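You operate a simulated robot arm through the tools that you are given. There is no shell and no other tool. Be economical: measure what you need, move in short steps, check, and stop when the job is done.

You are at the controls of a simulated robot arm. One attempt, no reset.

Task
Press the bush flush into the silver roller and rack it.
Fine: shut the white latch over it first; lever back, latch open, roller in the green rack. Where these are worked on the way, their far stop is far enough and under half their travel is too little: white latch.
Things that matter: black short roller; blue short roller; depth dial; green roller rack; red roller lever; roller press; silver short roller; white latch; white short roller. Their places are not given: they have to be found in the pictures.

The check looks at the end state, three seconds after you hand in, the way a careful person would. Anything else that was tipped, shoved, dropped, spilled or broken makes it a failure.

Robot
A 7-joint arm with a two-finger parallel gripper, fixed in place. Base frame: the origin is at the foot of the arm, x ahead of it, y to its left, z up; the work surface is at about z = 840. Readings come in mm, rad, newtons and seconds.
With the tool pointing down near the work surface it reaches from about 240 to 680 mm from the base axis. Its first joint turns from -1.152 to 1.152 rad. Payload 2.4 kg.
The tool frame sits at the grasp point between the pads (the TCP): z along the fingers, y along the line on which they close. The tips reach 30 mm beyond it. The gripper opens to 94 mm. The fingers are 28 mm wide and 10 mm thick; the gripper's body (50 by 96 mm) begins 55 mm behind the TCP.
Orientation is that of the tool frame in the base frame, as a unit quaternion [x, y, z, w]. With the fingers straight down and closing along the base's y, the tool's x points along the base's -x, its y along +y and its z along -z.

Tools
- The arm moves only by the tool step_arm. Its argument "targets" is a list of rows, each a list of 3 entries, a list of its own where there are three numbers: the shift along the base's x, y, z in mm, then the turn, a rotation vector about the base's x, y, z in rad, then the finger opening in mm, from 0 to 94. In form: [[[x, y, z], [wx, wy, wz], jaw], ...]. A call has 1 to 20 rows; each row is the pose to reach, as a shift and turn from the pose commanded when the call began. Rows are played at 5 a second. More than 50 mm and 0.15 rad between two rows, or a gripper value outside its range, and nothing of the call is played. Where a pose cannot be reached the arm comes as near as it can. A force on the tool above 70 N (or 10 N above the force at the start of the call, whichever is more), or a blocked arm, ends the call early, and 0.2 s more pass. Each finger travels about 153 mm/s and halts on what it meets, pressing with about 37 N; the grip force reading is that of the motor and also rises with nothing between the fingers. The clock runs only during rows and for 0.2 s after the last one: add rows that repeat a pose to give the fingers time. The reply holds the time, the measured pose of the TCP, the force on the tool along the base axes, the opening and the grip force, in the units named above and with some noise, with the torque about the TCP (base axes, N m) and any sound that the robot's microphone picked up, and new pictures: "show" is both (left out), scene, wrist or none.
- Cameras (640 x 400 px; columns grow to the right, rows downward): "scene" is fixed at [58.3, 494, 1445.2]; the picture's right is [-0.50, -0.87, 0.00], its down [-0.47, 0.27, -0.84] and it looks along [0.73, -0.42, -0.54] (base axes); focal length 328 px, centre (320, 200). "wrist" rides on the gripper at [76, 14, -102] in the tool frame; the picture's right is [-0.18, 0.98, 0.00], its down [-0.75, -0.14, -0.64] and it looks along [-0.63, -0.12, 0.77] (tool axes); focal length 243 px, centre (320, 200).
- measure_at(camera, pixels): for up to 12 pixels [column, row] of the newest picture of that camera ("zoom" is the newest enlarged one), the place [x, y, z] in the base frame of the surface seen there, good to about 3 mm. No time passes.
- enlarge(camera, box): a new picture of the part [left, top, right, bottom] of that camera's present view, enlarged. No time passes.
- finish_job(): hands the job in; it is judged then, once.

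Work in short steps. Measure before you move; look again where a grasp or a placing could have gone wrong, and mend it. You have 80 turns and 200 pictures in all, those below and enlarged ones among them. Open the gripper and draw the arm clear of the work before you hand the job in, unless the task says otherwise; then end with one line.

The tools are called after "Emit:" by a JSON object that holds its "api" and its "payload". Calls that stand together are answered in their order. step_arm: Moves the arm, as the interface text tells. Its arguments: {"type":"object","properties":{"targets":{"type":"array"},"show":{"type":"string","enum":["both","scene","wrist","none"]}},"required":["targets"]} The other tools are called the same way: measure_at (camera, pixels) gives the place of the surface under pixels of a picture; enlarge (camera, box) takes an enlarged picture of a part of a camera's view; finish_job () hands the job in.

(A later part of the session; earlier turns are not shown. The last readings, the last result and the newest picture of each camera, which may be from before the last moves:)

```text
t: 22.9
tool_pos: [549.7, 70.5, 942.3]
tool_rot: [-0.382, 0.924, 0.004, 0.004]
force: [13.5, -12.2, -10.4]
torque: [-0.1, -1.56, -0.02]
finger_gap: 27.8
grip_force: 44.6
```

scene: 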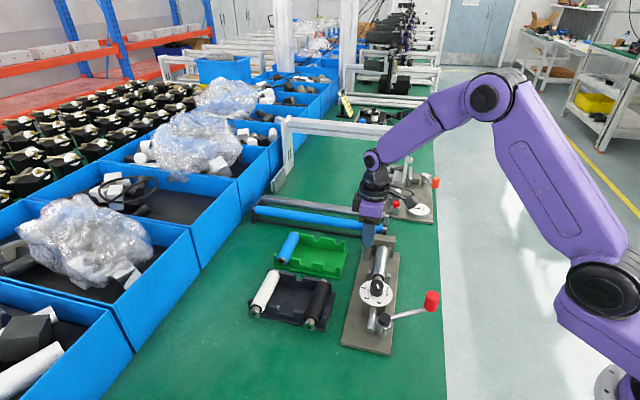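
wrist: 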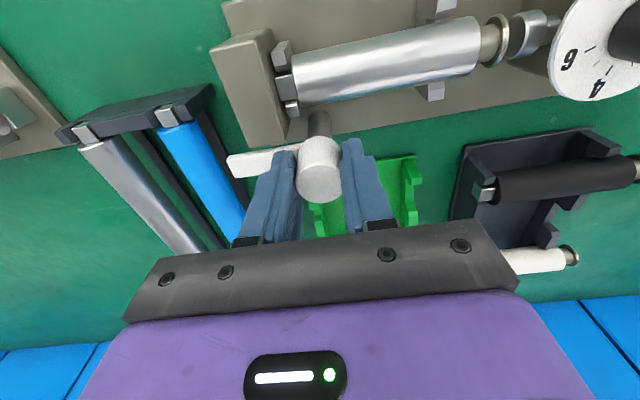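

Gripped (gap 28). I shift the command ~1.5 mm to relieve side force and twist clockwise in steps.

Emit:
{"api": "step_arm", "payload": {"targets": [[[2, -2, 0], [0, 0, 0], 20], [[2, -2, 0], [0, 0, -0.1], 20], [[2, -2, 0], [0, 0, -0.2], 20], [[2, -2, 0], [0, 0, -0.3], 20], [[2, -2, 0], [0, 0, -0.4], 20]]}}

```text
t: 24.1
tool_pos: [548.7, 72.8, 941.3]
tool_rot: [-0.191, 0.982, 0.005, 0.002]
force: [7.4, -6.2, -5.6]
torque: [-1.01, -0.31, 0.0]
finger_gap: 28.0
grip_force: 44.7
```

scene: 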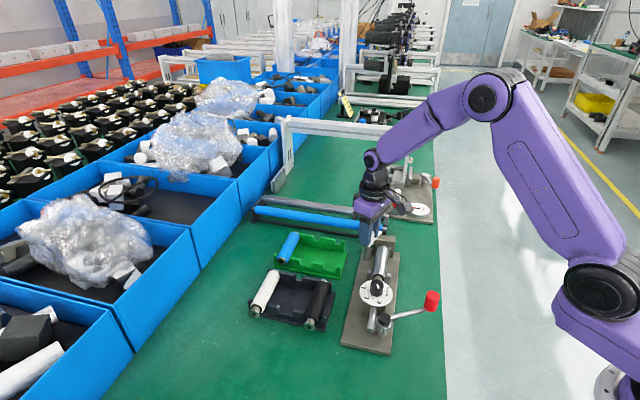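
wrist: 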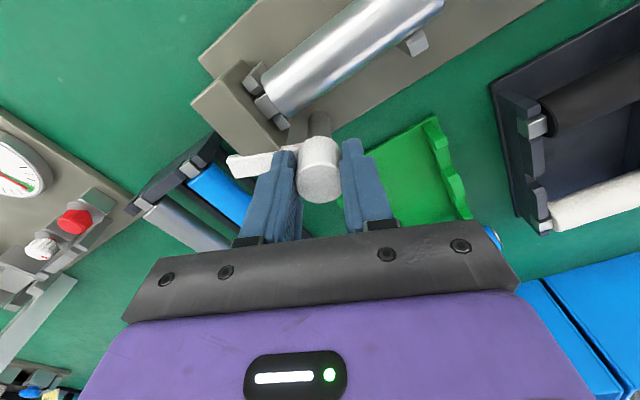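

The tab follows the twist. Continue to −90°.

Emit:
{"api": "step_arm", "payload": {"targets": [[[0, 0, 0], [0, 0, -0.12], 20], [[0, 0, 0], [0, 0, -0.24], 20], [[0, 0, 0], [0, 0, -0.36], 20], [[0, 0, 0], [0, 0, -0.48], 20], [[0, 0, 0], [0, 0, -0.6], 20], [[0, 0, 0], [0, 0, -0.72], 20], [[0, 0, 0], [0, 0, -0.84], 20], [[0, 0, 0], [0, 0, -0.96], 20], [[0, 0, 0], [0, 0, -1.08], 20], [[0, 0, 0], [0, 0, -1.17], 20]]}}

```text
t: 26.3
tool_pos: [549.2, 72.6, 943.4]
tool_rot: [0.382, 0.924, 0.003, 0.004]
force: [5.5, 13.0, -8.7]
torque: [0.18, 1.1, 0.01]
finger_gap: 27.9
grip_force: 44.9
```

scene: 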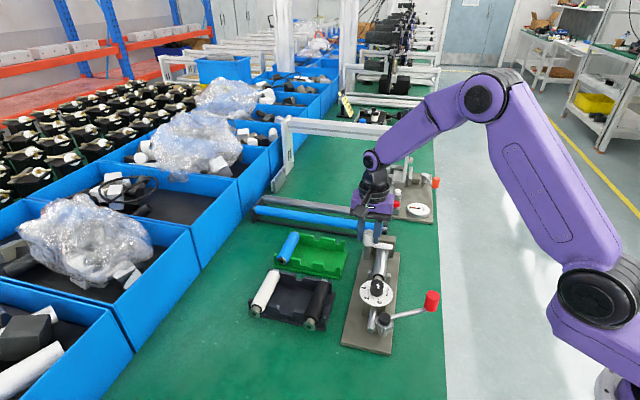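
wrist: 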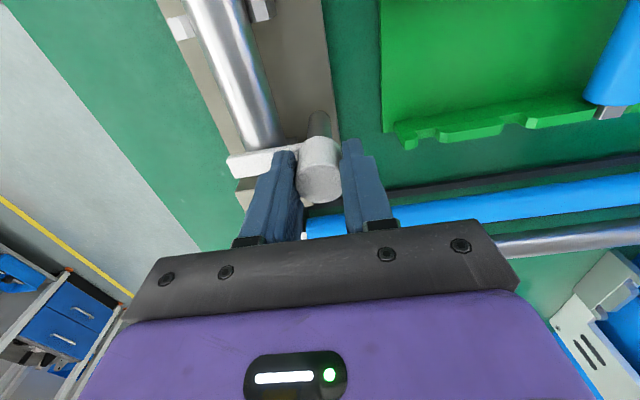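

The tab now lies across the roller. I twist a little more to see whether the stop is reached.

Emit:
{"api": "step_arm", "payload": {"targets": [[[0, 0, 0], [0, 0, -0.08], 20], [[0, 0, 0], [0, 0, -0.16], 20], [[0, 0, 0], [0, 0, -0.24], 20]]}}

Emit:
{"api": "enlarge", "payload": {"camera": "wrist", "box": [200, 60, 400, 220]}}

```text
t: 27.1
tool_pos: [551.1, 71.4, 942.6]
tool_rot: [0.49, 0.872, 0.003, 0.007]
force: [8.8, 10.1, -2.0]
torque: [-0.43, 0.68, 0.26]
finger_gap: 27.1
grip_force: 45.3
```

scene: 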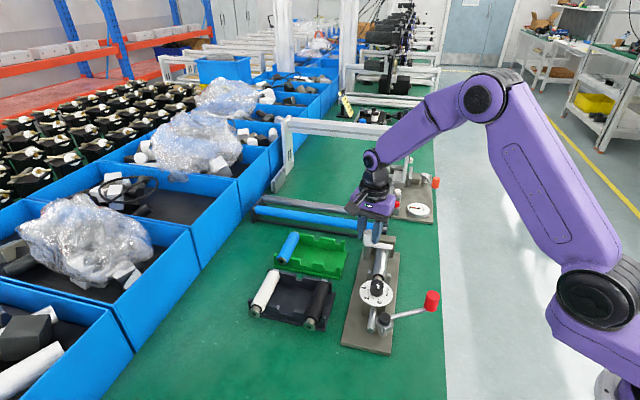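
wrist: 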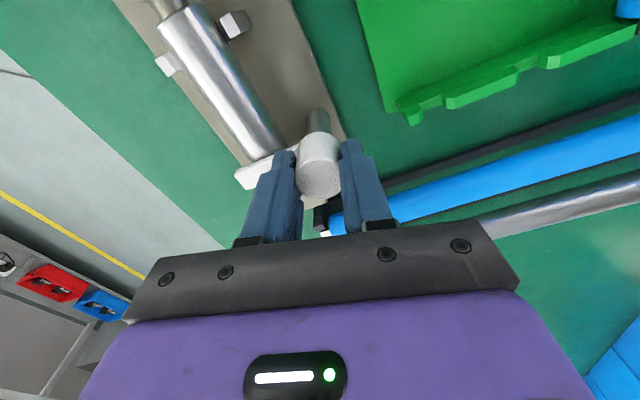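

```text
2.50 times, centred on (300, 140) of wrist
```

zoom: 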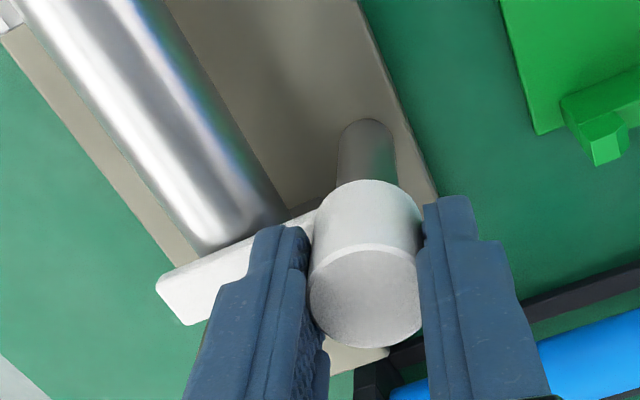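

The stop is felt (torque 0.26, tab no longer follows): latch shut. Release, lift and look.

Emit:
{"api": "step_arm", "payload": {"targets": [[[0, 0, 0], [0, 0, 0], 40], [[0, 0, 0], [0, 0, 0], 52], [[0, 0, 30], [0, 0, 0.05], 52], [[0, 0, 75], [0, 0, 0.15], 52], [[0, 0, 110], [0, 0, 0.24], 52], [[-30, 20, 130], [0, 0, 0.24], 52], [[-60, 40, 150], [0, 0, 0.24], 40], [[-60, 40, 150], [0, 0, 0.24], 20]]}}

Emit:
{"api": "enlarge", "payload": {"camera": "scene", "box": [335, 215, 445, 345]}}

```text
t: 28.9
tool_pos: [489.9, 110.9, 1092.6]
tool_rot: [0.381, 0.925, 0.003, 0.005]
force: [-0.6, 0.4, 0.4]
torque: [0.01, 0.0, 0.03]
finger_gap: 20.1
grip_force: 0.0
```

scene: 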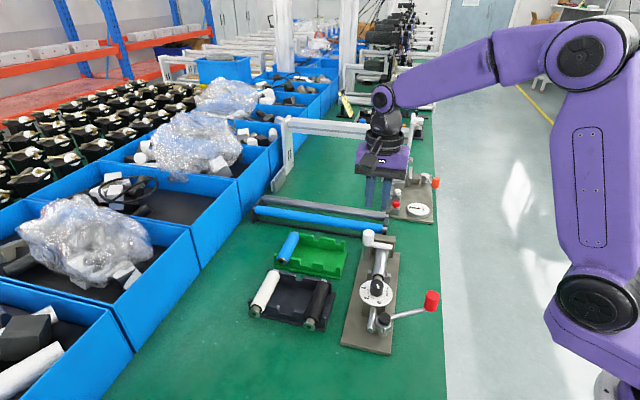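
wrist: 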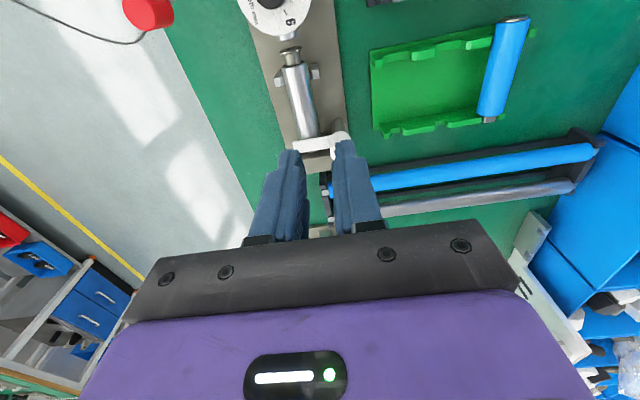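

```text
3.08 times, centred on (390, 280) of scene
```

zoom: 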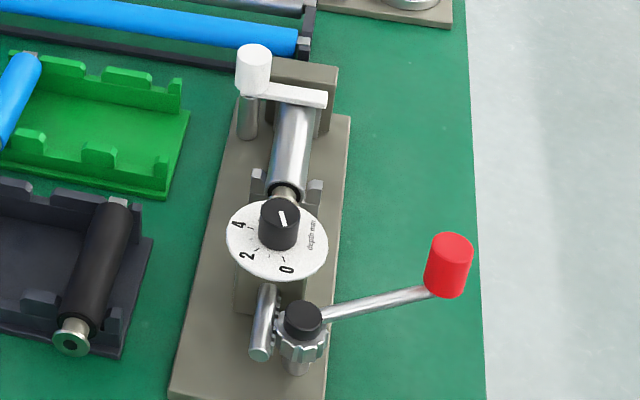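

Latch is closed across the roller. Measuring the red lever knob, rod and hub.

Emit:
{"api": "measure_at", "payload": {"camera": "zoom", "pixels": [[453, 240], [436, 240], [470, 246], [430, 290], [450, 294], [444, 270], [380, 302], [340, 314], [303, 316], [262, 325], [286, 185], [300, 340]]}}

Emit:
{"api": "measure_at", "payload": {"camera": "wrist", "pixels": [[147, 10], [130, 10], [165, 20], [290, 48], [291, 57], [296, 90], [308, 130], [325, 143], [274, 3], [286, 35]]}}

```text
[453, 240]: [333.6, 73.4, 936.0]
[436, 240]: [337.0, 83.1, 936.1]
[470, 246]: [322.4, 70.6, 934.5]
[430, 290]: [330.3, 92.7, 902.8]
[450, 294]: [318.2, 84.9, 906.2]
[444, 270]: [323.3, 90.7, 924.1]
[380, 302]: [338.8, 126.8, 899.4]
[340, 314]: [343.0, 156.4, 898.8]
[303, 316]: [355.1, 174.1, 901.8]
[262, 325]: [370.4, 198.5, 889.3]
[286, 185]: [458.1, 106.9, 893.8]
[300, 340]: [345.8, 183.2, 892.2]
```

```text
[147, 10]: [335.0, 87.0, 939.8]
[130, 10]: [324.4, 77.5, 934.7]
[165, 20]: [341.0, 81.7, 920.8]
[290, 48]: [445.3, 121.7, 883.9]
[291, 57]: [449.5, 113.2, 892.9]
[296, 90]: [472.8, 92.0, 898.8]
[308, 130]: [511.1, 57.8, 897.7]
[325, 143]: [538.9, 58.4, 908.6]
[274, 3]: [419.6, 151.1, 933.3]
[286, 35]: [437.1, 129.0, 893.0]
```

Knob centre ≈(328,82), top 936, hub ≈(352,178). I move above it and turn so the fingers straddle it along its direction of travel.

Emit:
{"api": "step_arm", "payload": {"targets": [[[-11, -2, -5], [0, 0, 0.14], 50], [[-22, -4, -10], [0, 0, 0.28], 50], [[-33, -6, -15], [0, 0, 0.42], 50], [[-44, -8, -20], [0, 0, 0.56], 50], [[-55, -10, -25], [0, 0, 0.7], 50], [[-66, -12, -30], [0, 0, 0.84], 50], [[-77, -14, -35], [0, 0, 0.98], 50], [[-88, -16, -40], [0, 0, 1.12], 50], [[-99, -18, -45], [0, 0, 1.26], 50], [[-110, -20, -50], [0, 0, 1.4], 50], [[-121, -22, -55], [0, 0, 1.54], 50], [[-132, -24, -60], [0, 0, 1.68], 50], [[-143, -26, -65], [0, 0, 1.82], 50], [[-154, -28, -70], [0, 0, 1.96], 50], [[-162, -29, -75], [0, 0, 2.1], 50], [[-162, -29, -80], [0, 0, 2.1], 50]]}}

```text
t: 32.3
tool_pos: [327.4, 81.8, 1013.0]
tool_rot: [-0.613, 0.79, 0.005, 0.0]
force: [-0.5, 0.9, -0.7]
torque: [0.04, 0.0, 0.01]
finger_gap: 49.8
grip_force: 0.1
```

scene: 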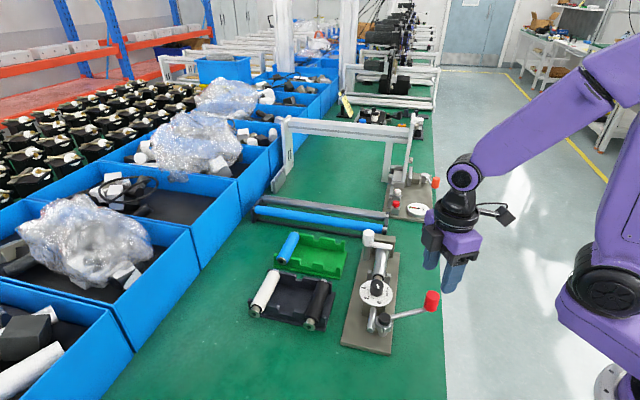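
wrist: 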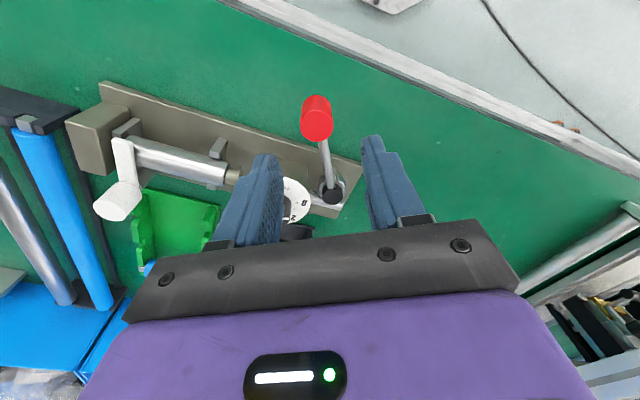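

Emit:
{"api": "measure_at", "payload": {"camera": "wrist", "pixels": [[317, 127], [317, 100], [303, 125], [331, 122], [330, 185], [325, 160], [237, 175]]}}

```text
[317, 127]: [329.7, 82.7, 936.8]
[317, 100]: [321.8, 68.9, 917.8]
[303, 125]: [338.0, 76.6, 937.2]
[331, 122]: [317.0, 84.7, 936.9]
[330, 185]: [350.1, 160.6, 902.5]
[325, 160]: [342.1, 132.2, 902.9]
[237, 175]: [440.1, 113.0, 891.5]
```

Centred. Lowering around the knob with jaw 46.

Emit:
{"api": "step_arm", "payload": {"targets": [[[0, -1, -30], [0, 0, 0], 46], [[0, -1, -55], [0, 0, 0], 46], [[0, -1, -71], [0, 0, 0], 46], [[0, -1, -71], [0, 0, 0], 34], [[0, -1, -71], [0, 0, 0], 34]]}}

```text
t: 33.5
tool_pos: [328.1, 81.9, 943.1]
tool_rot: [-0.612, 0.791, 0.005, 0.0]
force: [-0.1, -0.3, 0.1]
torque: [-0.01, 0.01, 0.02]
finger_gap: 33.8
grip_force: 0.1
```

scene: 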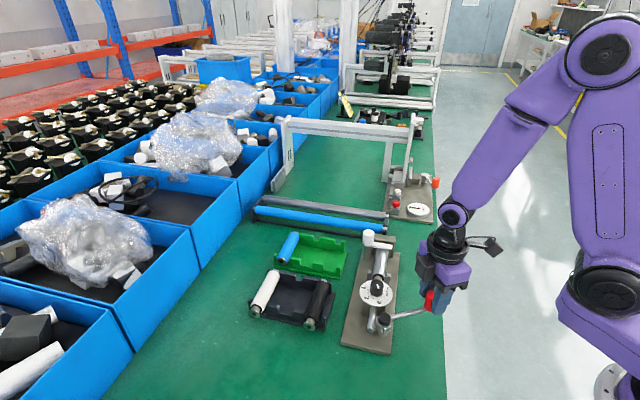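
wrist: 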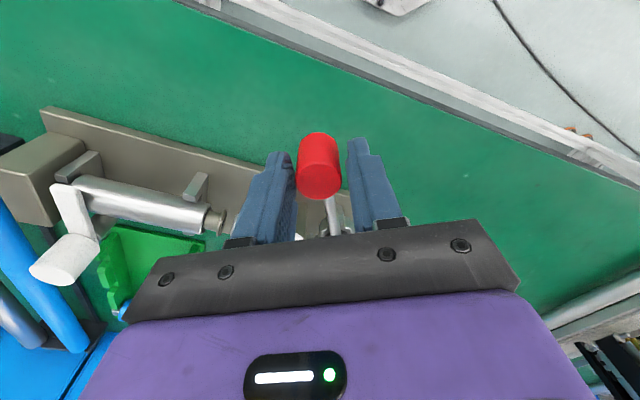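

Knob is straddled. I swing the lever clockwise about the hub in small steps (ram should advance toward the bush).

Emit:
{"api": "step_arm", "payload": {"targets": [[[-9.6, 2.9, 0], [0, 0, -0.1], 34], [[-18.8, 6.7, 0], [0, 0, -0.2], 34], [[-27.6, 11.4, 0], [0, 0, -0.3], 34], [[-35.9, 17, 0], [0, 0, -0.4], 34]]}}

Emit:
{"api": "enlarge", "payload": {"camera": "scene", "box": [335, 215, 445, 345]}}

```text
t: 34.5
tool_pos: [290.8, 98.1, 942.8]
tool_rot: [-0.441, 0.897, 0.005, 0.001]
force: [0.1, 0.2, 0.6]
torque: [0.01, -0.01, -0.01]
finger_gap: 34.4
grip_force: 0.4
```

scene: 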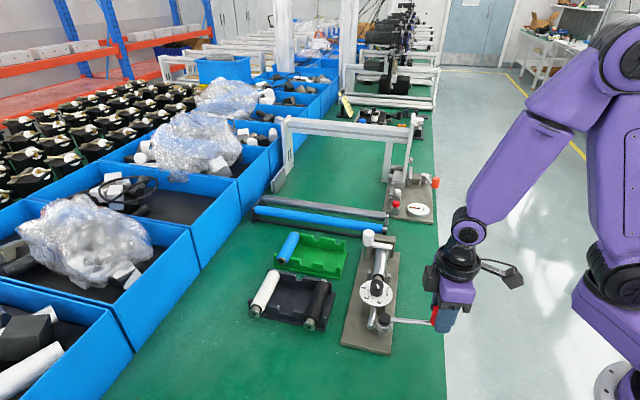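
wrist: 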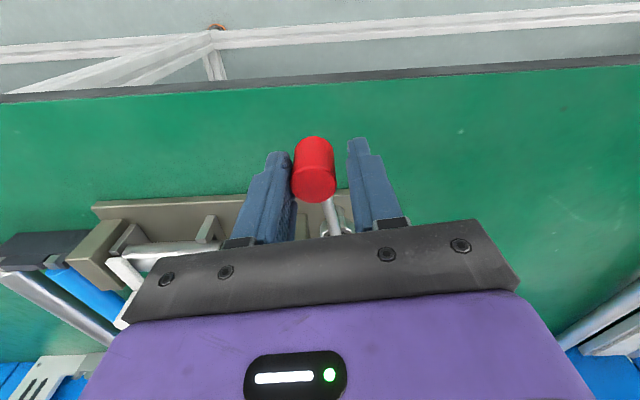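

```text
3.08 times, centred on (390, 280) of scene
```

zoom: 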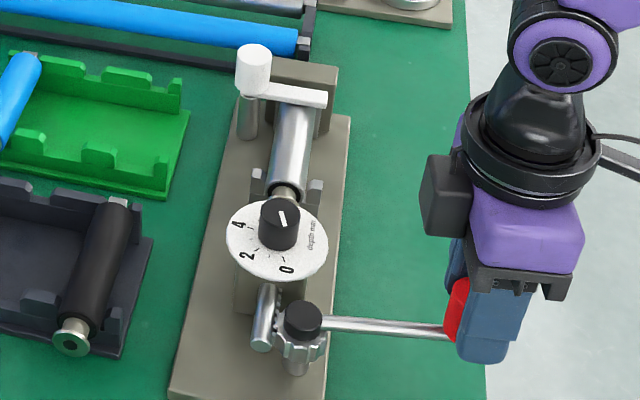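

Ram advances (its tail moved in). Continuing the swing.

Emit:
{"api": "step_arm", "payload": {"targets": [[[-7.7, 6.4, 0], [0, 0, -0.1], 34], [[-14.7, 13.5, 0], [0, 0, -0.2], 34], [[-20.9, 21.3, 0], [0, 0, -0.3], 34], [[-26.5, 29.6, 0], [0, 0, -0.4], 34], [[-31.1, 38.5, 0], [0, 0, -0.5], 34], [[-34.7, 47.8, 0], [0, 0, -0.6], 34]]}}

Emit:
{"api": "enlarge", "payload": {"camera": "scene", "box": [335, 215, 445, 345]}}

```text
t: 35.9
tool_pos: [256.2, 147.2, 942.4]
tool_rot: [-0.157, 0.988, 0.005, 0.003]
force: [-0.4, -0.4, 0.1]
torque: [0.01, 0.0, -0.02]
finger_gap: 34.4
grip_force: 0.2
```

scene: 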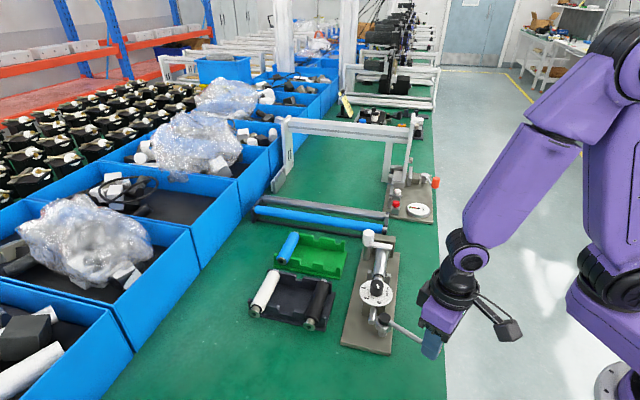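
wrist: 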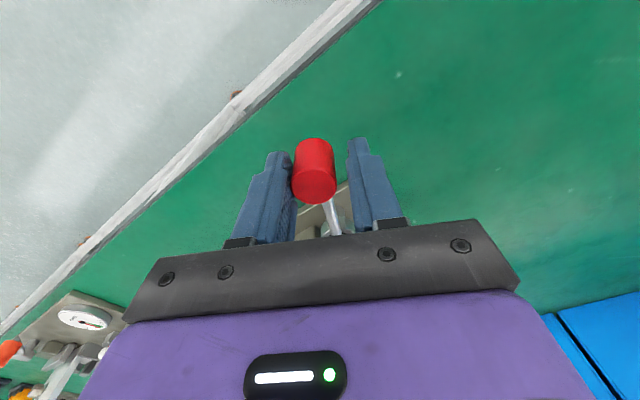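

```text
3.08 times, centred on (390, 280) of scene
```

zoom: 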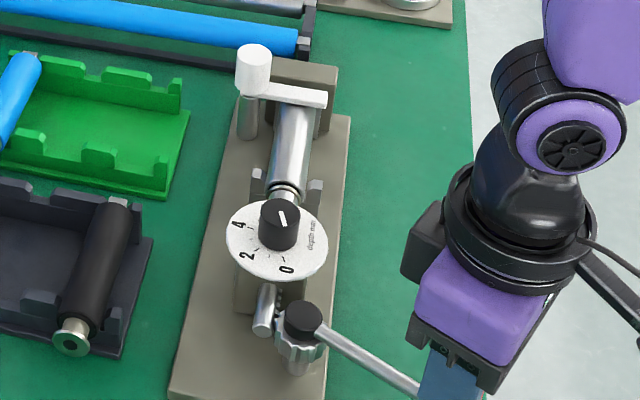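

Still light; continuing the swing, watching the force.

Emit:
{"api": "step_arm", "payload": {"targets": [[[-2.7, 9.6, 0], [0, 0, -0.1], 34], [[-4.5, 19.4, 0], [0, 0, -0.2], 34], [[-5.3, 29.4, 0], [0, 0, -0.3], 34], [[-5, 39.3, 0], [0, 0, -0.4], 34], [[-3.8, 49.3, 0], [0, 0, -0.5], 34]]}}

Emit:
{"api": "enlarge", "payload": {"camera": "scene", "box": [335, 215, 445, 345]}}

```text
t: 36.9
tool_pos: [252.4, 170.5, 942.0]
tool_rot: [0.036, 0.999, -0.006, -0.002]
force: [19.6, -38.0, 28.7]
torque: [-1.0, -0.09, 0.4]
finger_gap: 54.8
grip_force: 18.9
stopped in row 5: the force on the tool passed its limit at 86 N (the readings are from after the stop); the commanded pose is now the measured one
```

scene: 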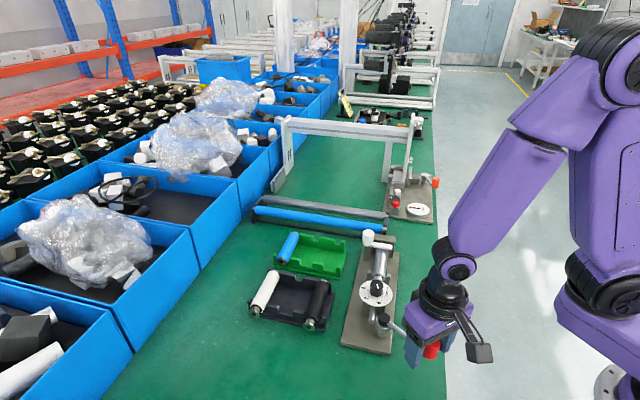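
wrist: 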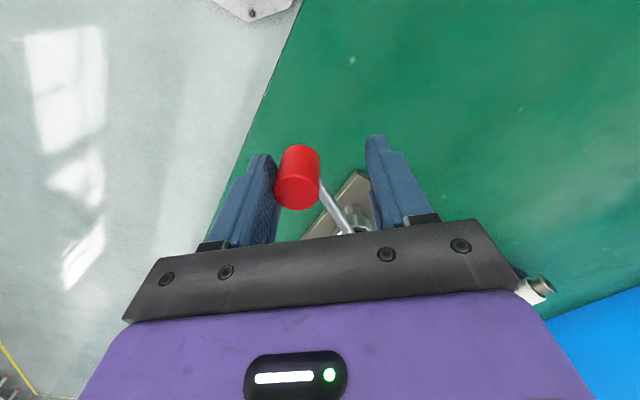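

```text
3.08 times, centred on (390, 280) of scene
```

zoom: 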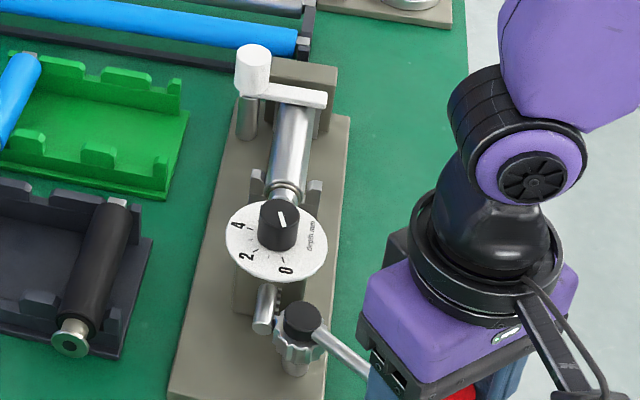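

Resistance met: fingers were forced open to 55. Check whether the bush is seated or just stiff.

Emit:
{"api": "enlarge", "payload": {"camera": "scene", "box": [360, 240, 400, 290]}}

Emit:
{"api": "measure_at", "payload": {"camera": "wrist", "pixels": [[295, 190], [297, 165], [330, 205], [345, 225]]}}

```text
8.00 times, centred on (380, 265) of scene
```

zoom: 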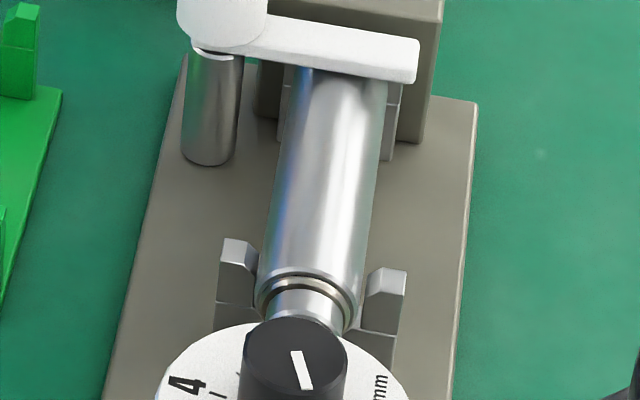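

```text
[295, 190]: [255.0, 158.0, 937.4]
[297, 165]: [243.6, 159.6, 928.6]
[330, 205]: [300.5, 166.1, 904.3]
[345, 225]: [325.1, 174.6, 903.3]
```

Emit:
{"api": "enlarge", "payload": {"camera": "scene", "box": [368, 268, 386, 282]}}

Emit:
{"api": "measure_at", "payload": {"camera": "scene", "pixels": [[378, 272], [378, 274], [379, 275], [379, 276], [379, 277], [378, 278], [378, 279], [381, 276]]}}

```text
16.00 times, centred on (377, 275) of scene
```

zoom: 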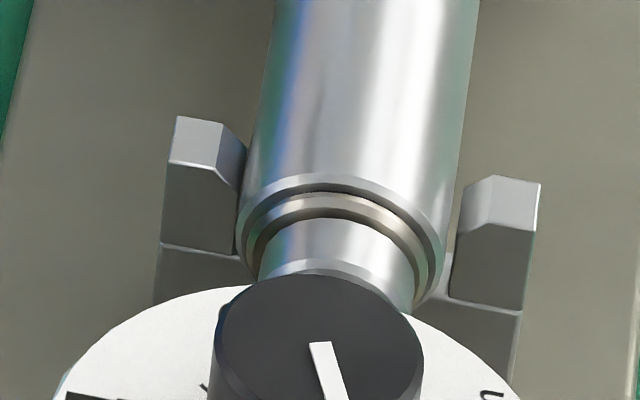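

```text
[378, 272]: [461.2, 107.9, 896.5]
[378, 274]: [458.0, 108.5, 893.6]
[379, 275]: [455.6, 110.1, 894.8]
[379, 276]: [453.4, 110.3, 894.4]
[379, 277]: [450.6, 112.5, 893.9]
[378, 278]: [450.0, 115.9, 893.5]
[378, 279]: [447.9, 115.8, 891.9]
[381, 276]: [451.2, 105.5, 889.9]
```

The flange sits right at the roller face with no barrel showing, but only ~37 N finger force was applied. To verify it is at the stop I'll push once more with closed fingers: lift, close, go to the −y side of the knob.

Emit:
{"api": "step_arm", "payload": {"targets": [[[0, 0, 0], [0, 0, 0], 62], [[0, 0, 20], [0, 0, 0], 62], [[0, 0, 42], [0, 0, 0], 40], [[2, -20, 42], [0, 0, 0], 0], [[2, -42, 42], [0, 0, 0], 0], [[2, -42, 42], [0, 0, 0], 0], [[2, -42, 20], [0, 0, 0], 0], [[2, -42, 0], [0, 0, 0], 0], [[2, -42, 0], [0, 0, 0], 0]]}}

Emit:
{"api": "measure_at", "payload": {"camera": "wrist", "pixels": [[320, 180], [340, 180], [360, 190], [360, 160]]}}

```text
t: 38.5
tool_pos: [255.9, 136.0, 967.6]
tool_rot: [0.035, 0.999, -0.001, 0.001]
force: [-12.1, -11.2, 49.6]
torque: [0.14, 0.34, 0.12]
finger_gap: 0.0
grip_force: 32.4
stopped in row 8: the force on the tool passed its limit at 170 N (the readings are from after the stop); the commanded pose is now the measured one
```

scene: 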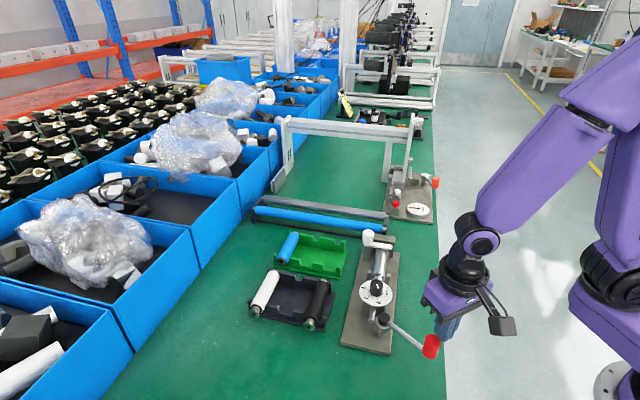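
wrist: 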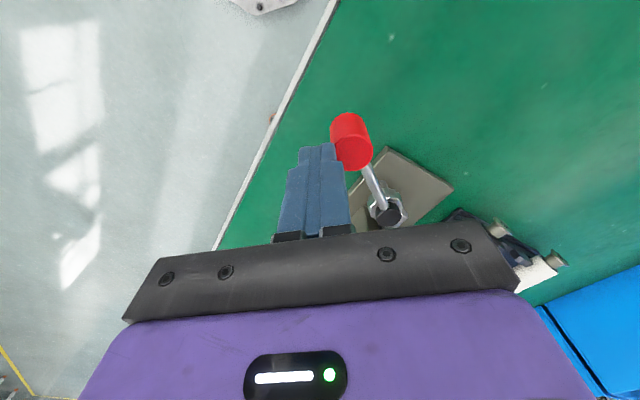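

```text
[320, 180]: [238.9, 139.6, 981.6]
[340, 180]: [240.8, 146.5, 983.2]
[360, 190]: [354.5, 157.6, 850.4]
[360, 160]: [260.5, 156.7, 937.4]
```

The fingertip landed on the knob's edge. Lift a little and measure the knob before retrying further to −y.

Emit:
{"api": "step_arm", "payload": {"targets": [[[0, 0, 15], [0, 0, 0], 0], [[0, -20, 20], [0, 0, 0], 0], [[0, -20, 20], [0, 0, 0], 0]]}}

Emit:
{"api": "enlarge", "payload": {"camera": "scene", "box": [345, 240, 455, 370]}}

```text
t: 39.3
tool_pos: [257.3, 115.6, 986.7]
tool_rot: [0.034, 0.999, 0.0, 0.003]
force: [0.2, 0.0, -0.3]
torque: [0.02, 0.0, 0.01]
finger_gap: 0.0
grip_force: 32.7
```

scene: 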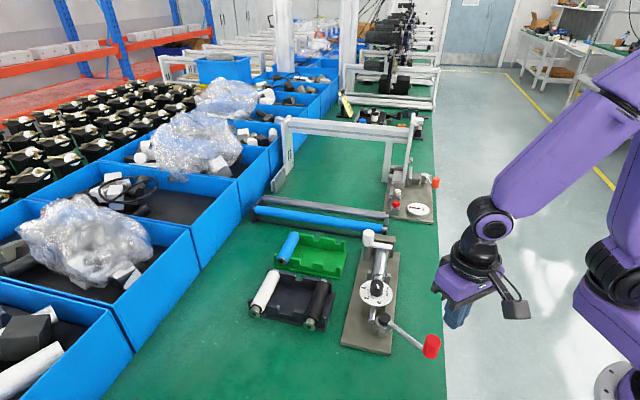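
wrist: 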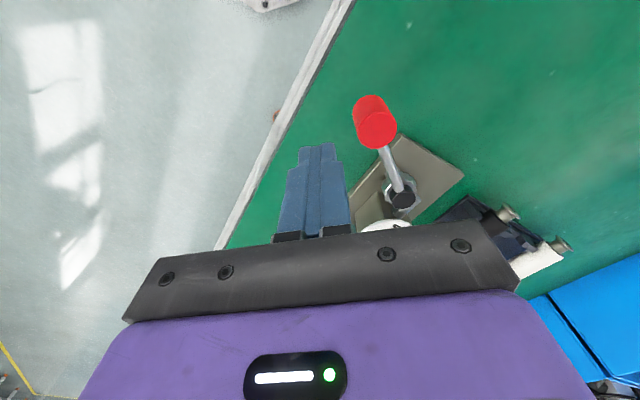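

```text
3.08 times, centred on (400, 305) of scene
```

zoom: 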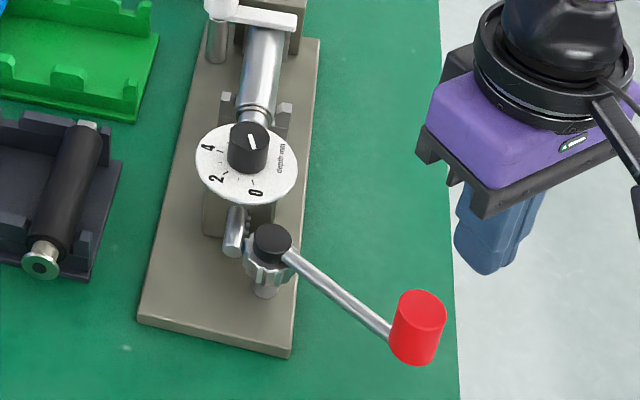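

Emit:
{"api": "measure_at", "payload": {"camera": "wrist", "pixels": [[378, 128], [364, 128], [390, 128], [378, 143], [380, 116], [402, 200]]}}

Emit:
{"api": "enlarge", "payload": {"camera": "scene", "box": [368, 268, 386, 282]}}

```text
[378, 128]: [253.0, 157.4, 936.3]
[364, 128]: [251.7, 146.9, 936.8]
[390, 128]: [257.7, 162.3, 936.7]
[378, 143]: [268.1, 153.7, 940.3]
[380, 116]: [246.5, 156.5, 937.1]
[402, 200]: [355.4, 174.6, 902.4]
```

```text
16.00 times, centred on (377, 275) of scene
```

zoom: 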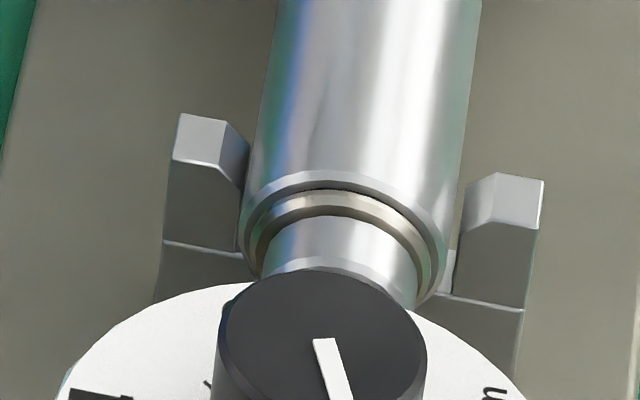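

Knob centre ≈(256,155). Lower at y≈116 and push +y firmly.

Emit:
{"api": "step_arm", "payload": {"targets": [[[0, 0, -20], [0, 0, 0], 0], [[0, 0, -42], [0, 0, 0], 0], [[0, 8, -42], [0, 0, 0], 0], [[0, 14, -42], [0, 0, 0], 0], [[0, 18, -42], [0, 0, 0], 0], [[-1, 22, -42], [0, 0, 0], 0], [[-1, 26, -42], [0, 0, 0], 0], [[-2, 30, -42], [0, 0, 0], 0]]}}

Emit:
{"api": "enlarge", "payload": {"camera": "scene", "box": [368, 268, 386, 282]}}

Emit:
{"api": "measure_at", "payload": {"camera": "wrist", "pixels": [[350, 185], [355, 190]]}}

```text
t: 41.0
tool_pos: [254.3, 134.8, 945.7]
tool_rot: [0.042, 0.999, -0.007, -0.002]
force: [11.8, -15.2, 4.9]
torque: [-0.08, -0.1, -0.09]
finger_gap: 0.0
grip_force: 33.2
stopped in row 8: the force on the tool passed its limit at 75 N (the readings are from after the stop); the commanded pose is now the measured one
```

scene: 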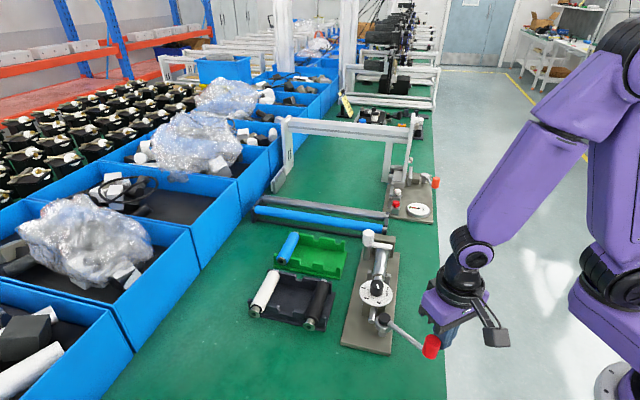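
wrist: 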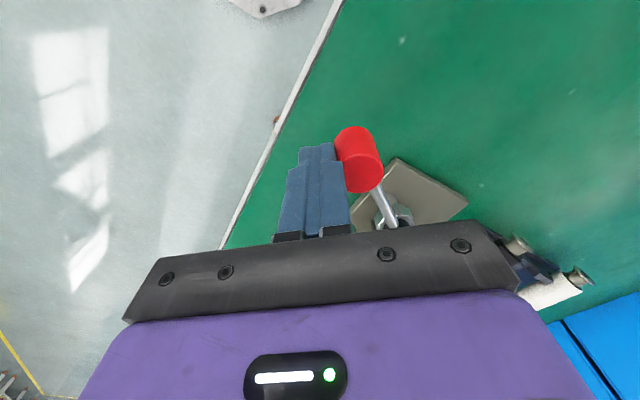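

```text
16.00 times, centred on (377, 275) of scene
```

zoom: 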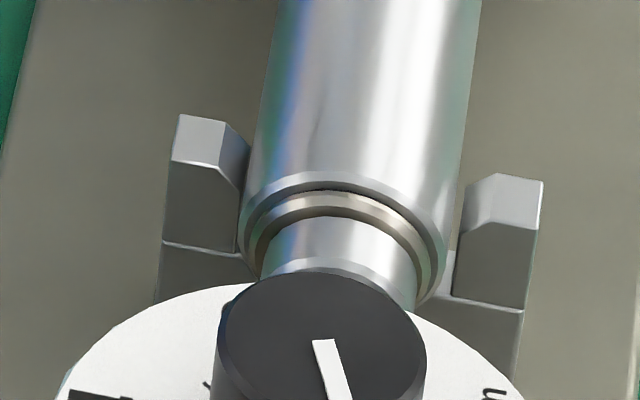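

```text
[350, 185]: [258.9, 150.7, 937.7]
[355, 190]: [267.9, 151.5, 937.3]
```

75 N and no movement: hard stop, bush seated against the face. Now back off, lift, straddle the knob again at (255.5,156) to bring the lever back.

Emit:
{"api": "step_arm", "payload": {"targets": [[[0, -8, 0], [0, 0, 0], 0], [[0, -8, 25], [0, 0, 0], 0], [[0, -8, 48], [0, 0, 0.1], 30], [[1, 10, 48], [0, 0, 0.2], 54], [[1, 21, 48], [0, 0, 0.29], 54], [[1, 21, 48], [0, 0, 0.29], 54]], "show": "wrist"}}

Emit:
{"api": "measure_at", "payload": {"camera": "wrist", "pixels": [[317, 125], [317, 135], [310, 150], [325, 150]]}}

```text
t: 42.4
tool_pos: [255.4, 156.7, 993.1]
tool_rot: [-0.107, 0.994, -0.007, -0.001]
force: [0.0, -0.6, 0.8]
torque: [-0.02, -0.03, 0.03]
finger_gap: 53.9
grip_force: 0.1
```

wrist: 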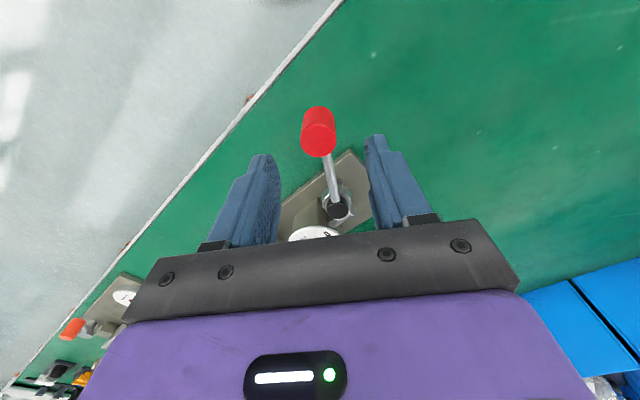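

```text
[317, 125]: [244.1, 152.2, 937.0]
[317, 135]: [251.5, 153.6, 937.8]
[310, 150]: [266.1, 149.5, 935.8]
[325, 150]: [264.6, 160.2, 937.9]
```

Centred. Lower, straddle, and sweep the lever counter-clockwise back to its start.

Emit:
{"api": "step_arm", "payload": {"targets": [[[0, -1, -25], [0, 0, 0], 50], [[0, -1, -50], [0, 0, 0], 50], [[0, -1, -50], [0, 0, 0], 36], [[2.7, -9.6, -50], [0, 0, 0.1], 36], [[6.3, -18.8, -50], [0, 0, 0.2], 36], [[10.9, -27.6, -50], [0, 0, 0.3], 36], [[16.2, -35.9, -50], [0, 0, 0.4], 36], [[22.4, -43.7, -50], [0, 0, 0.5], 36], [[29.4, -50.7, -50], [0, 0, 0.6], 36], [[37, -57.1, -50], [0, 0, 0.7], 36], [[45.2, -62.7, -50], [0, 0, 0.8], 36], [[54, -67.3, -50], [0, 0, 0.9], 36], [[63.2, -71.2, -50], [0, 0, 1.0], 36], [[68, -72.8, -50], [0, 0, 1.05], 36], [[72.6, -74.1, -50], [0, 0, 1.1], 36]]}}

Emit:
{"api": "measure_at", "payload": {"camera": "wrist", "pixels": [[317, 180], [310, 180], [325, 180]]}}

```text
t: 45.6
tool_pos: [327.6, 83.8, 942.9]
tool_rot: [-0.61, 0.793, -0.005, 0.004]
force: [-1.0, 0.3, -0.1]
torque: [0.0, 0.01, -0.02]
finger_gap: 36.1
grip_force: 0.9
```

scene: 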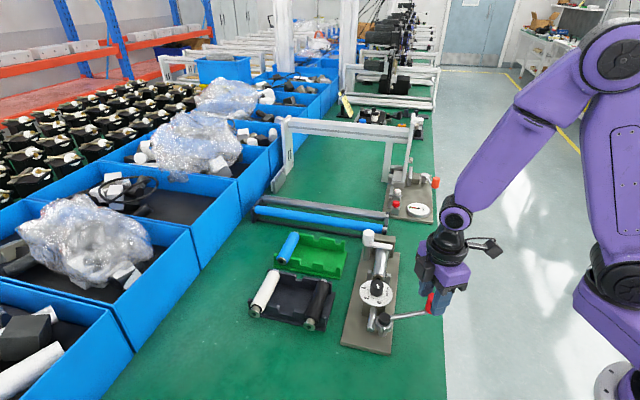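
wrist: 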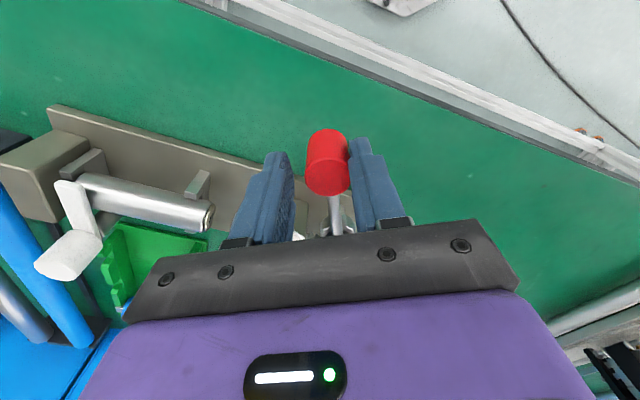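

```text
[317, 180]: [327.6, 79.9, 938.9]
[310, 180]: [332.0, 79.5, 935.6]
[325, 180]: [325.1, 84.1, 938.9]
```

The knob trails ~5 mm behind; push on gently to its stop.

Emit:
{"api": "step_arm", "payload": {"targets": [[[4, -0.8, 0], [0, 0, 0.04], 36], [[7, -1.4, 0], [0, 0, 0.07], 36], [[10, -2, 0], [0, 0, 0.1], 36], [[13, -2.3, 0], [0, 0, 0.13], 36]], "show": "wrist"}}

Emit:
{"api": "enlarge", "payload": {"camera": "wrist", "box": [20, 120, 240, 260]}}

```text
t: 46.6
tool_pos: [338.8, 80.4, 942.2]
tool_rot: [-0.66, 0.751, -0.004, 0.001]
force: [-18.3, 10.0, -1.5]
torque: [0.25, 0.47, -0.19]
finger_gap: 46.5
grip_force: 8.9
```

wrist: 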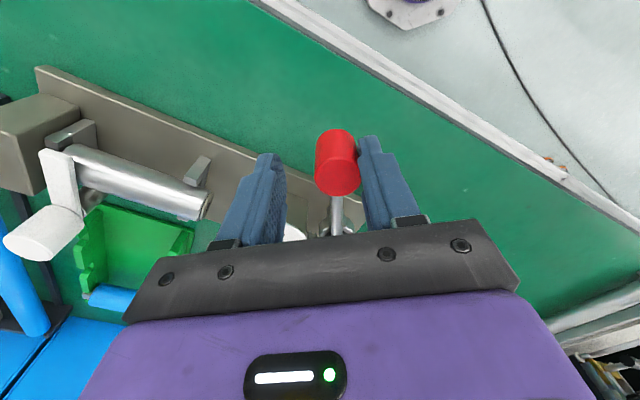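

```text
2.86 times, centred on (130, 190) of wrist
```

zoom: 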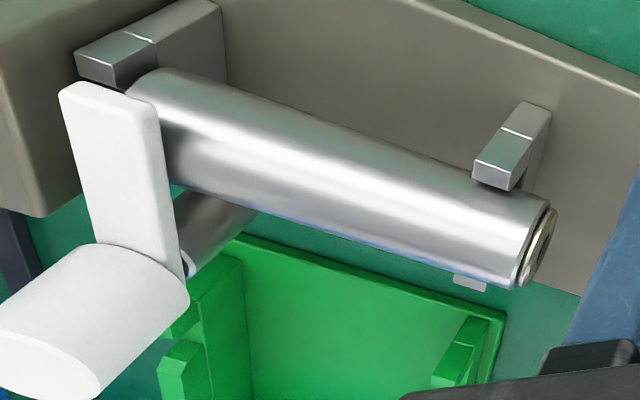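

Lever is against its back stop and the bush is flush on the roller. Release, lift, and travel back over the latch knob, turning to −45°.

Emit:
{"api": "step_arm", "payload": {"targets": [[[-6, 1, 0], [0, 0, 0], 54], [[-6, 1, 30], [0, 0, 0], 54], [[-6, 1, 75], [0, 0, 0], 54], [[8, 0, 90], [0, 0, -0.14], 54], [[22, 0, 90], [0, 0, -0.28], 54], [[36, 0, 90], [0, 0, -0.42], 54], [[50, 0, 90], [0, 0, -0.56], 54], [[64, 0, 90], [0, 0, -0.7], 54], [[78, -1, 90], [0, 0, -0.84], 54], [[92, -2, 90], [0, 0, -0.98], 54], [[106, -3, 90], [0, 0, -1.12], 54], [[120, -4, 90], [0, 0, -1.26], 54], [[134, -5, 90], [0, 0, -1.4], 54], [[148, -6, 90], [0, 0, -1.54], 54], [[162, -7, 90], [0, 0, -1.68], 54], [[176, -8, 90], [0, 0, -1.82], 54], [[190, -8, 90], [0, 0, -1.96], 54], [[200, -8, 90], [0, 0, -2.1], 54], [[209.7, -8, 90], [0, 0, -2.23], 54], [[209.7, -8, 90], [0, 0, -2.23], 54]]}}

Emit:
{"api": "enlarge", "payload": {"camera": "scene", "box": [335, 215, 445, 345]}}

```text
t: 50.8
tool_pos: [551.5, 72.5, 1033.4]
tool_rot: [0.385, 0.923, -0.004, -0.002]
force: [-0.4, 0.5, -0.5]
torque: [0.04, 0.0, 0.03]
finger_gap: 54.1
grip_force: 0.1
```

scene: 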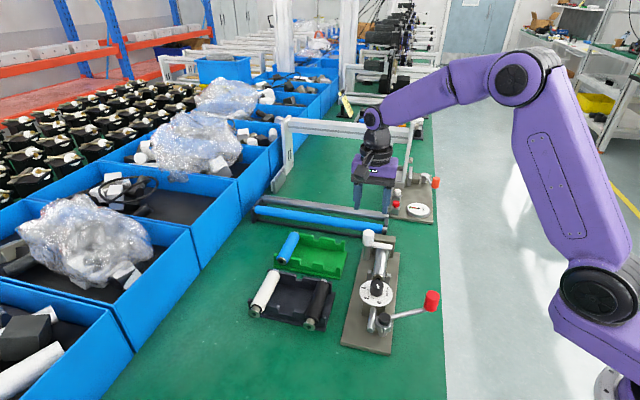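
wrist: 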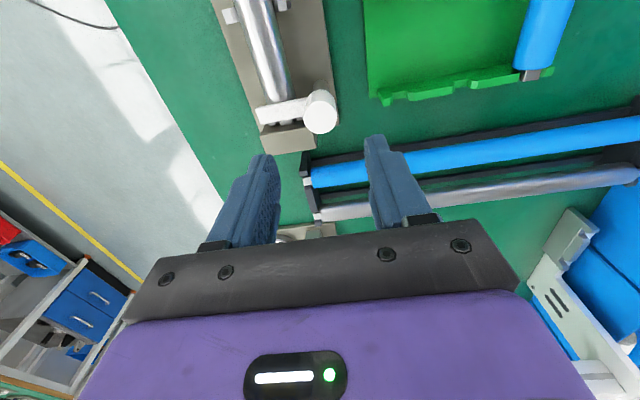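

```text
3.08 times, centred on (390, 280) of scene
```

zoom: 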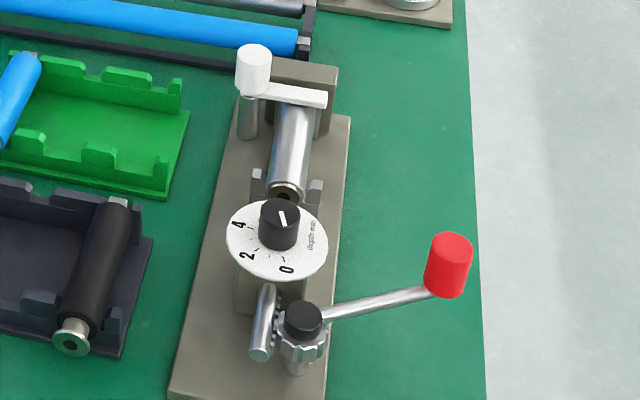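

Lever is back at its original place. Lower onto the latch knob and grip.

Emit:
{"api": "step_arm", "payload": {"targets": [[[-2, 0.5, -35], [0, 0, 0], 54], [[-2, 0.5, -70], [0, 0, 0], 54], [[-2, 0.5, -90], [0, 0, 0], 54], [[-2, 0.5, -90], [0, 0, 0], 42], [[-2, 0.5, -90], [0, 0, 0], 20], [[-2, 0.5, -90], [0, 0, 0], 20]], "show": "wrist"}}

Emit:
{"api": "step_arm", "payload": {"targets": [[[0, 0, 0], [0, 0, 0.12], 20], [[0, 0, 0], [0, 0, 0.24], 20], [[0, 0, 0], [0, 0, 0.36], 20], [[0, 0, 0], [0, 0, 0.48], 20], [[0, 0, 0], [0, 0, 0.6], 20], [[0, 0, 0], [0, 0, 0.72], 20], [[0, 0, 0], [0, 0, 0.84], 20], [[0, 0, 0], [0, 0, 0.96], 20], [[0, 0, 0], [0, 0, 1.08], 20], [[0, 0, 0], [0, 0, 1.2], 20], [[0, 0, 0], [0, 0, 1.32], 20], [[0, 0, 0], [0, 0, 1.44], 20], [[0, 0, 0], [0, 0, 1.57], 20]]}}

```text
t: 52.2
tool_pos: [548.8, 73.2, 943.4]
tool_rot: [0.385, 0.923, -0.006, -0.003]
force: [-3.0, 0.2, -5.2]
torque: [0.39, -1.34, -0.03]
finger_gap: 27.6
grip_force: 44.8
```

wrist: 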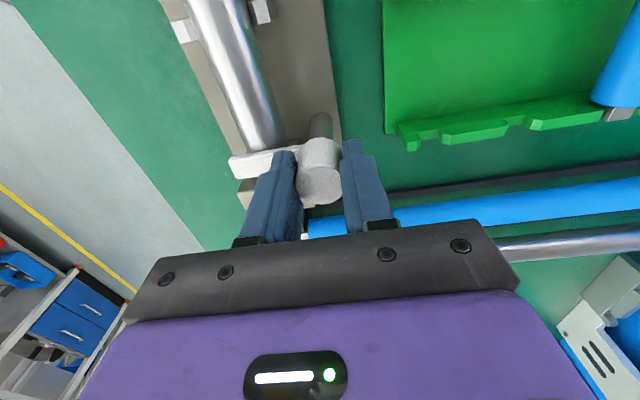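

```text
t: 55.0
tool_pos: [548.0, 72.2, 943.4]
tool_rot: [-0.38, 0.925, -0.006, 0.001]
force: [-3.5, -19.8, 13.4]
torque: [-0.21, 1.34, -0.09]
finger_gap: 27.6
grip_force: 45.6
```

scene: 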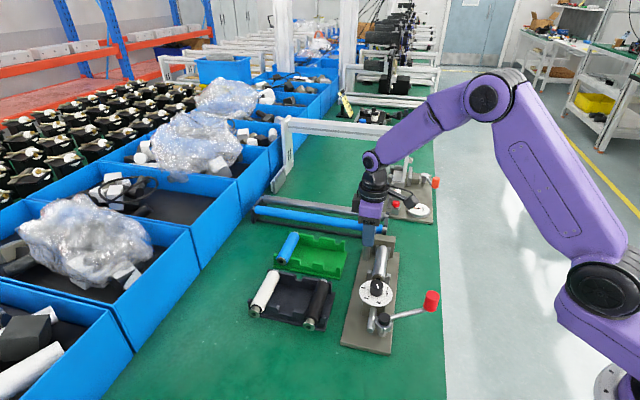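
wrist: 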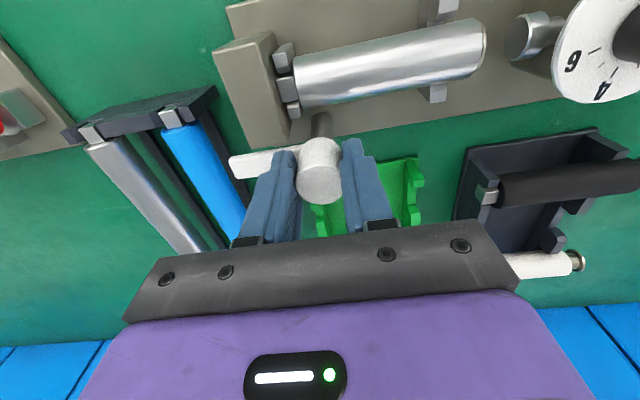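

Latch is open again. Nudge to the stop, release, lift, and turn back to −45° above the roller.

Emit:
{"api": "step_arm", "payload": {"targets": [[[0, 0, 0], [0, 0, 0.08], 20], [[0, 0, 0], [0, 0, 0.08], 40], [[0, 0, 0], [0, 0, 0.08], 54], [[0, 0, 35], [0, 0, 0.08], 54], [[0, 0, 75], [0, 0, 0.0], 54], [[-5, 0, 85], [0, 0, -0.13], 54], [[-10, 0, 85], [0, 0, -0.26], 54], [[-15, 0, 85], [0, 0, -0.39], 54], [[-20, 0, 85], [0, 0, -0.52], 54], [[-25, 1, 85], [0, 0, -0.65], 54], [[-30, 2, 85], [0, 0, -0.78], 54], [[-35, 3, 85], [0, 0, -0.91], 54], [[-40, 4, 85], [0, 0, -1.04], 54], [[-45, 5, 85], [0, 0, -1.17], 54], [[-50, 6, 85], [0, 0, -1.3], 54], [[-56, 7, 85], [0, 0, -1.43], 50], [[-62, 7.5, 85], [0, 0, -1.57], 44], [[-62, 7.5, 85], [0, 0, -1.57], 44]]}}

Emit:
{"api": "enlarge", "payload": {"camera": "wrist", "box": [220, 20, 420, 200]}}

Emit:
{"api": "enlarge", "payload": {"camera": "scene", "box": [335, 215, 445, 305]}}

```text
t: 58.8
tool_pos: [486.9, 81.9, 1028.9]
tool_rot: [0.385, 0.923, -0.005, -0.003]
force: [0.6, -0.7, 0.6]
torque: [0.0, -0.01, 0.01]
finger_gap: 44.1
grip_force: 0.0
```

scene: 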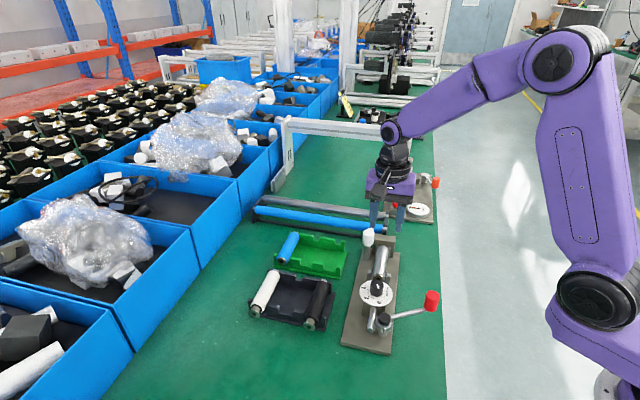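
wrist: 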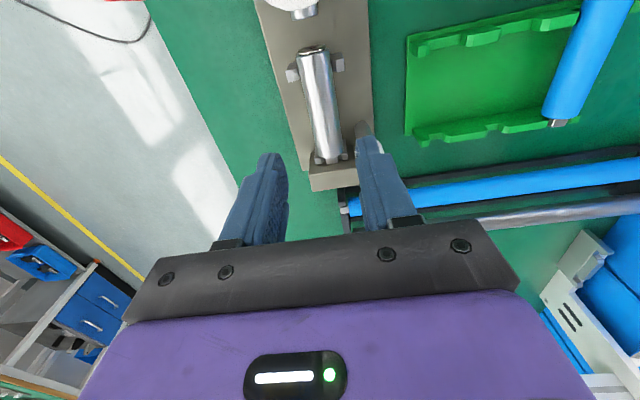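

```text
2.22 times, centred on (320, 110) of wrist
```

zoom: 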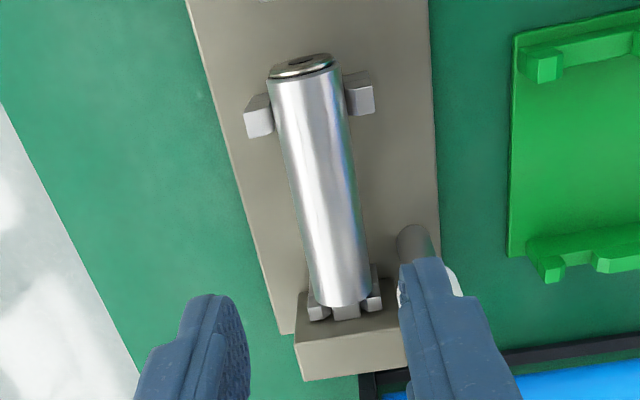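

```text
4.44 times, centred on (390, 260) of scene
```

zoom: 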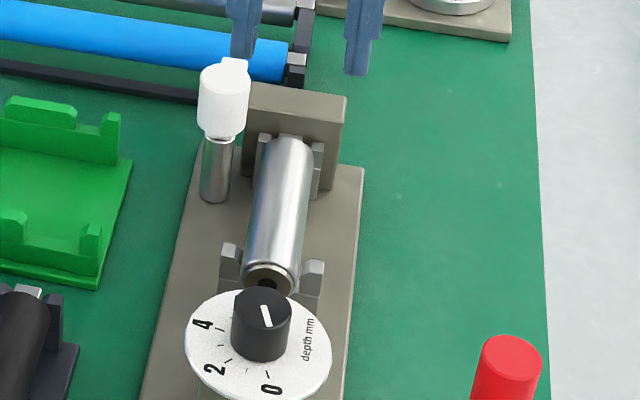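

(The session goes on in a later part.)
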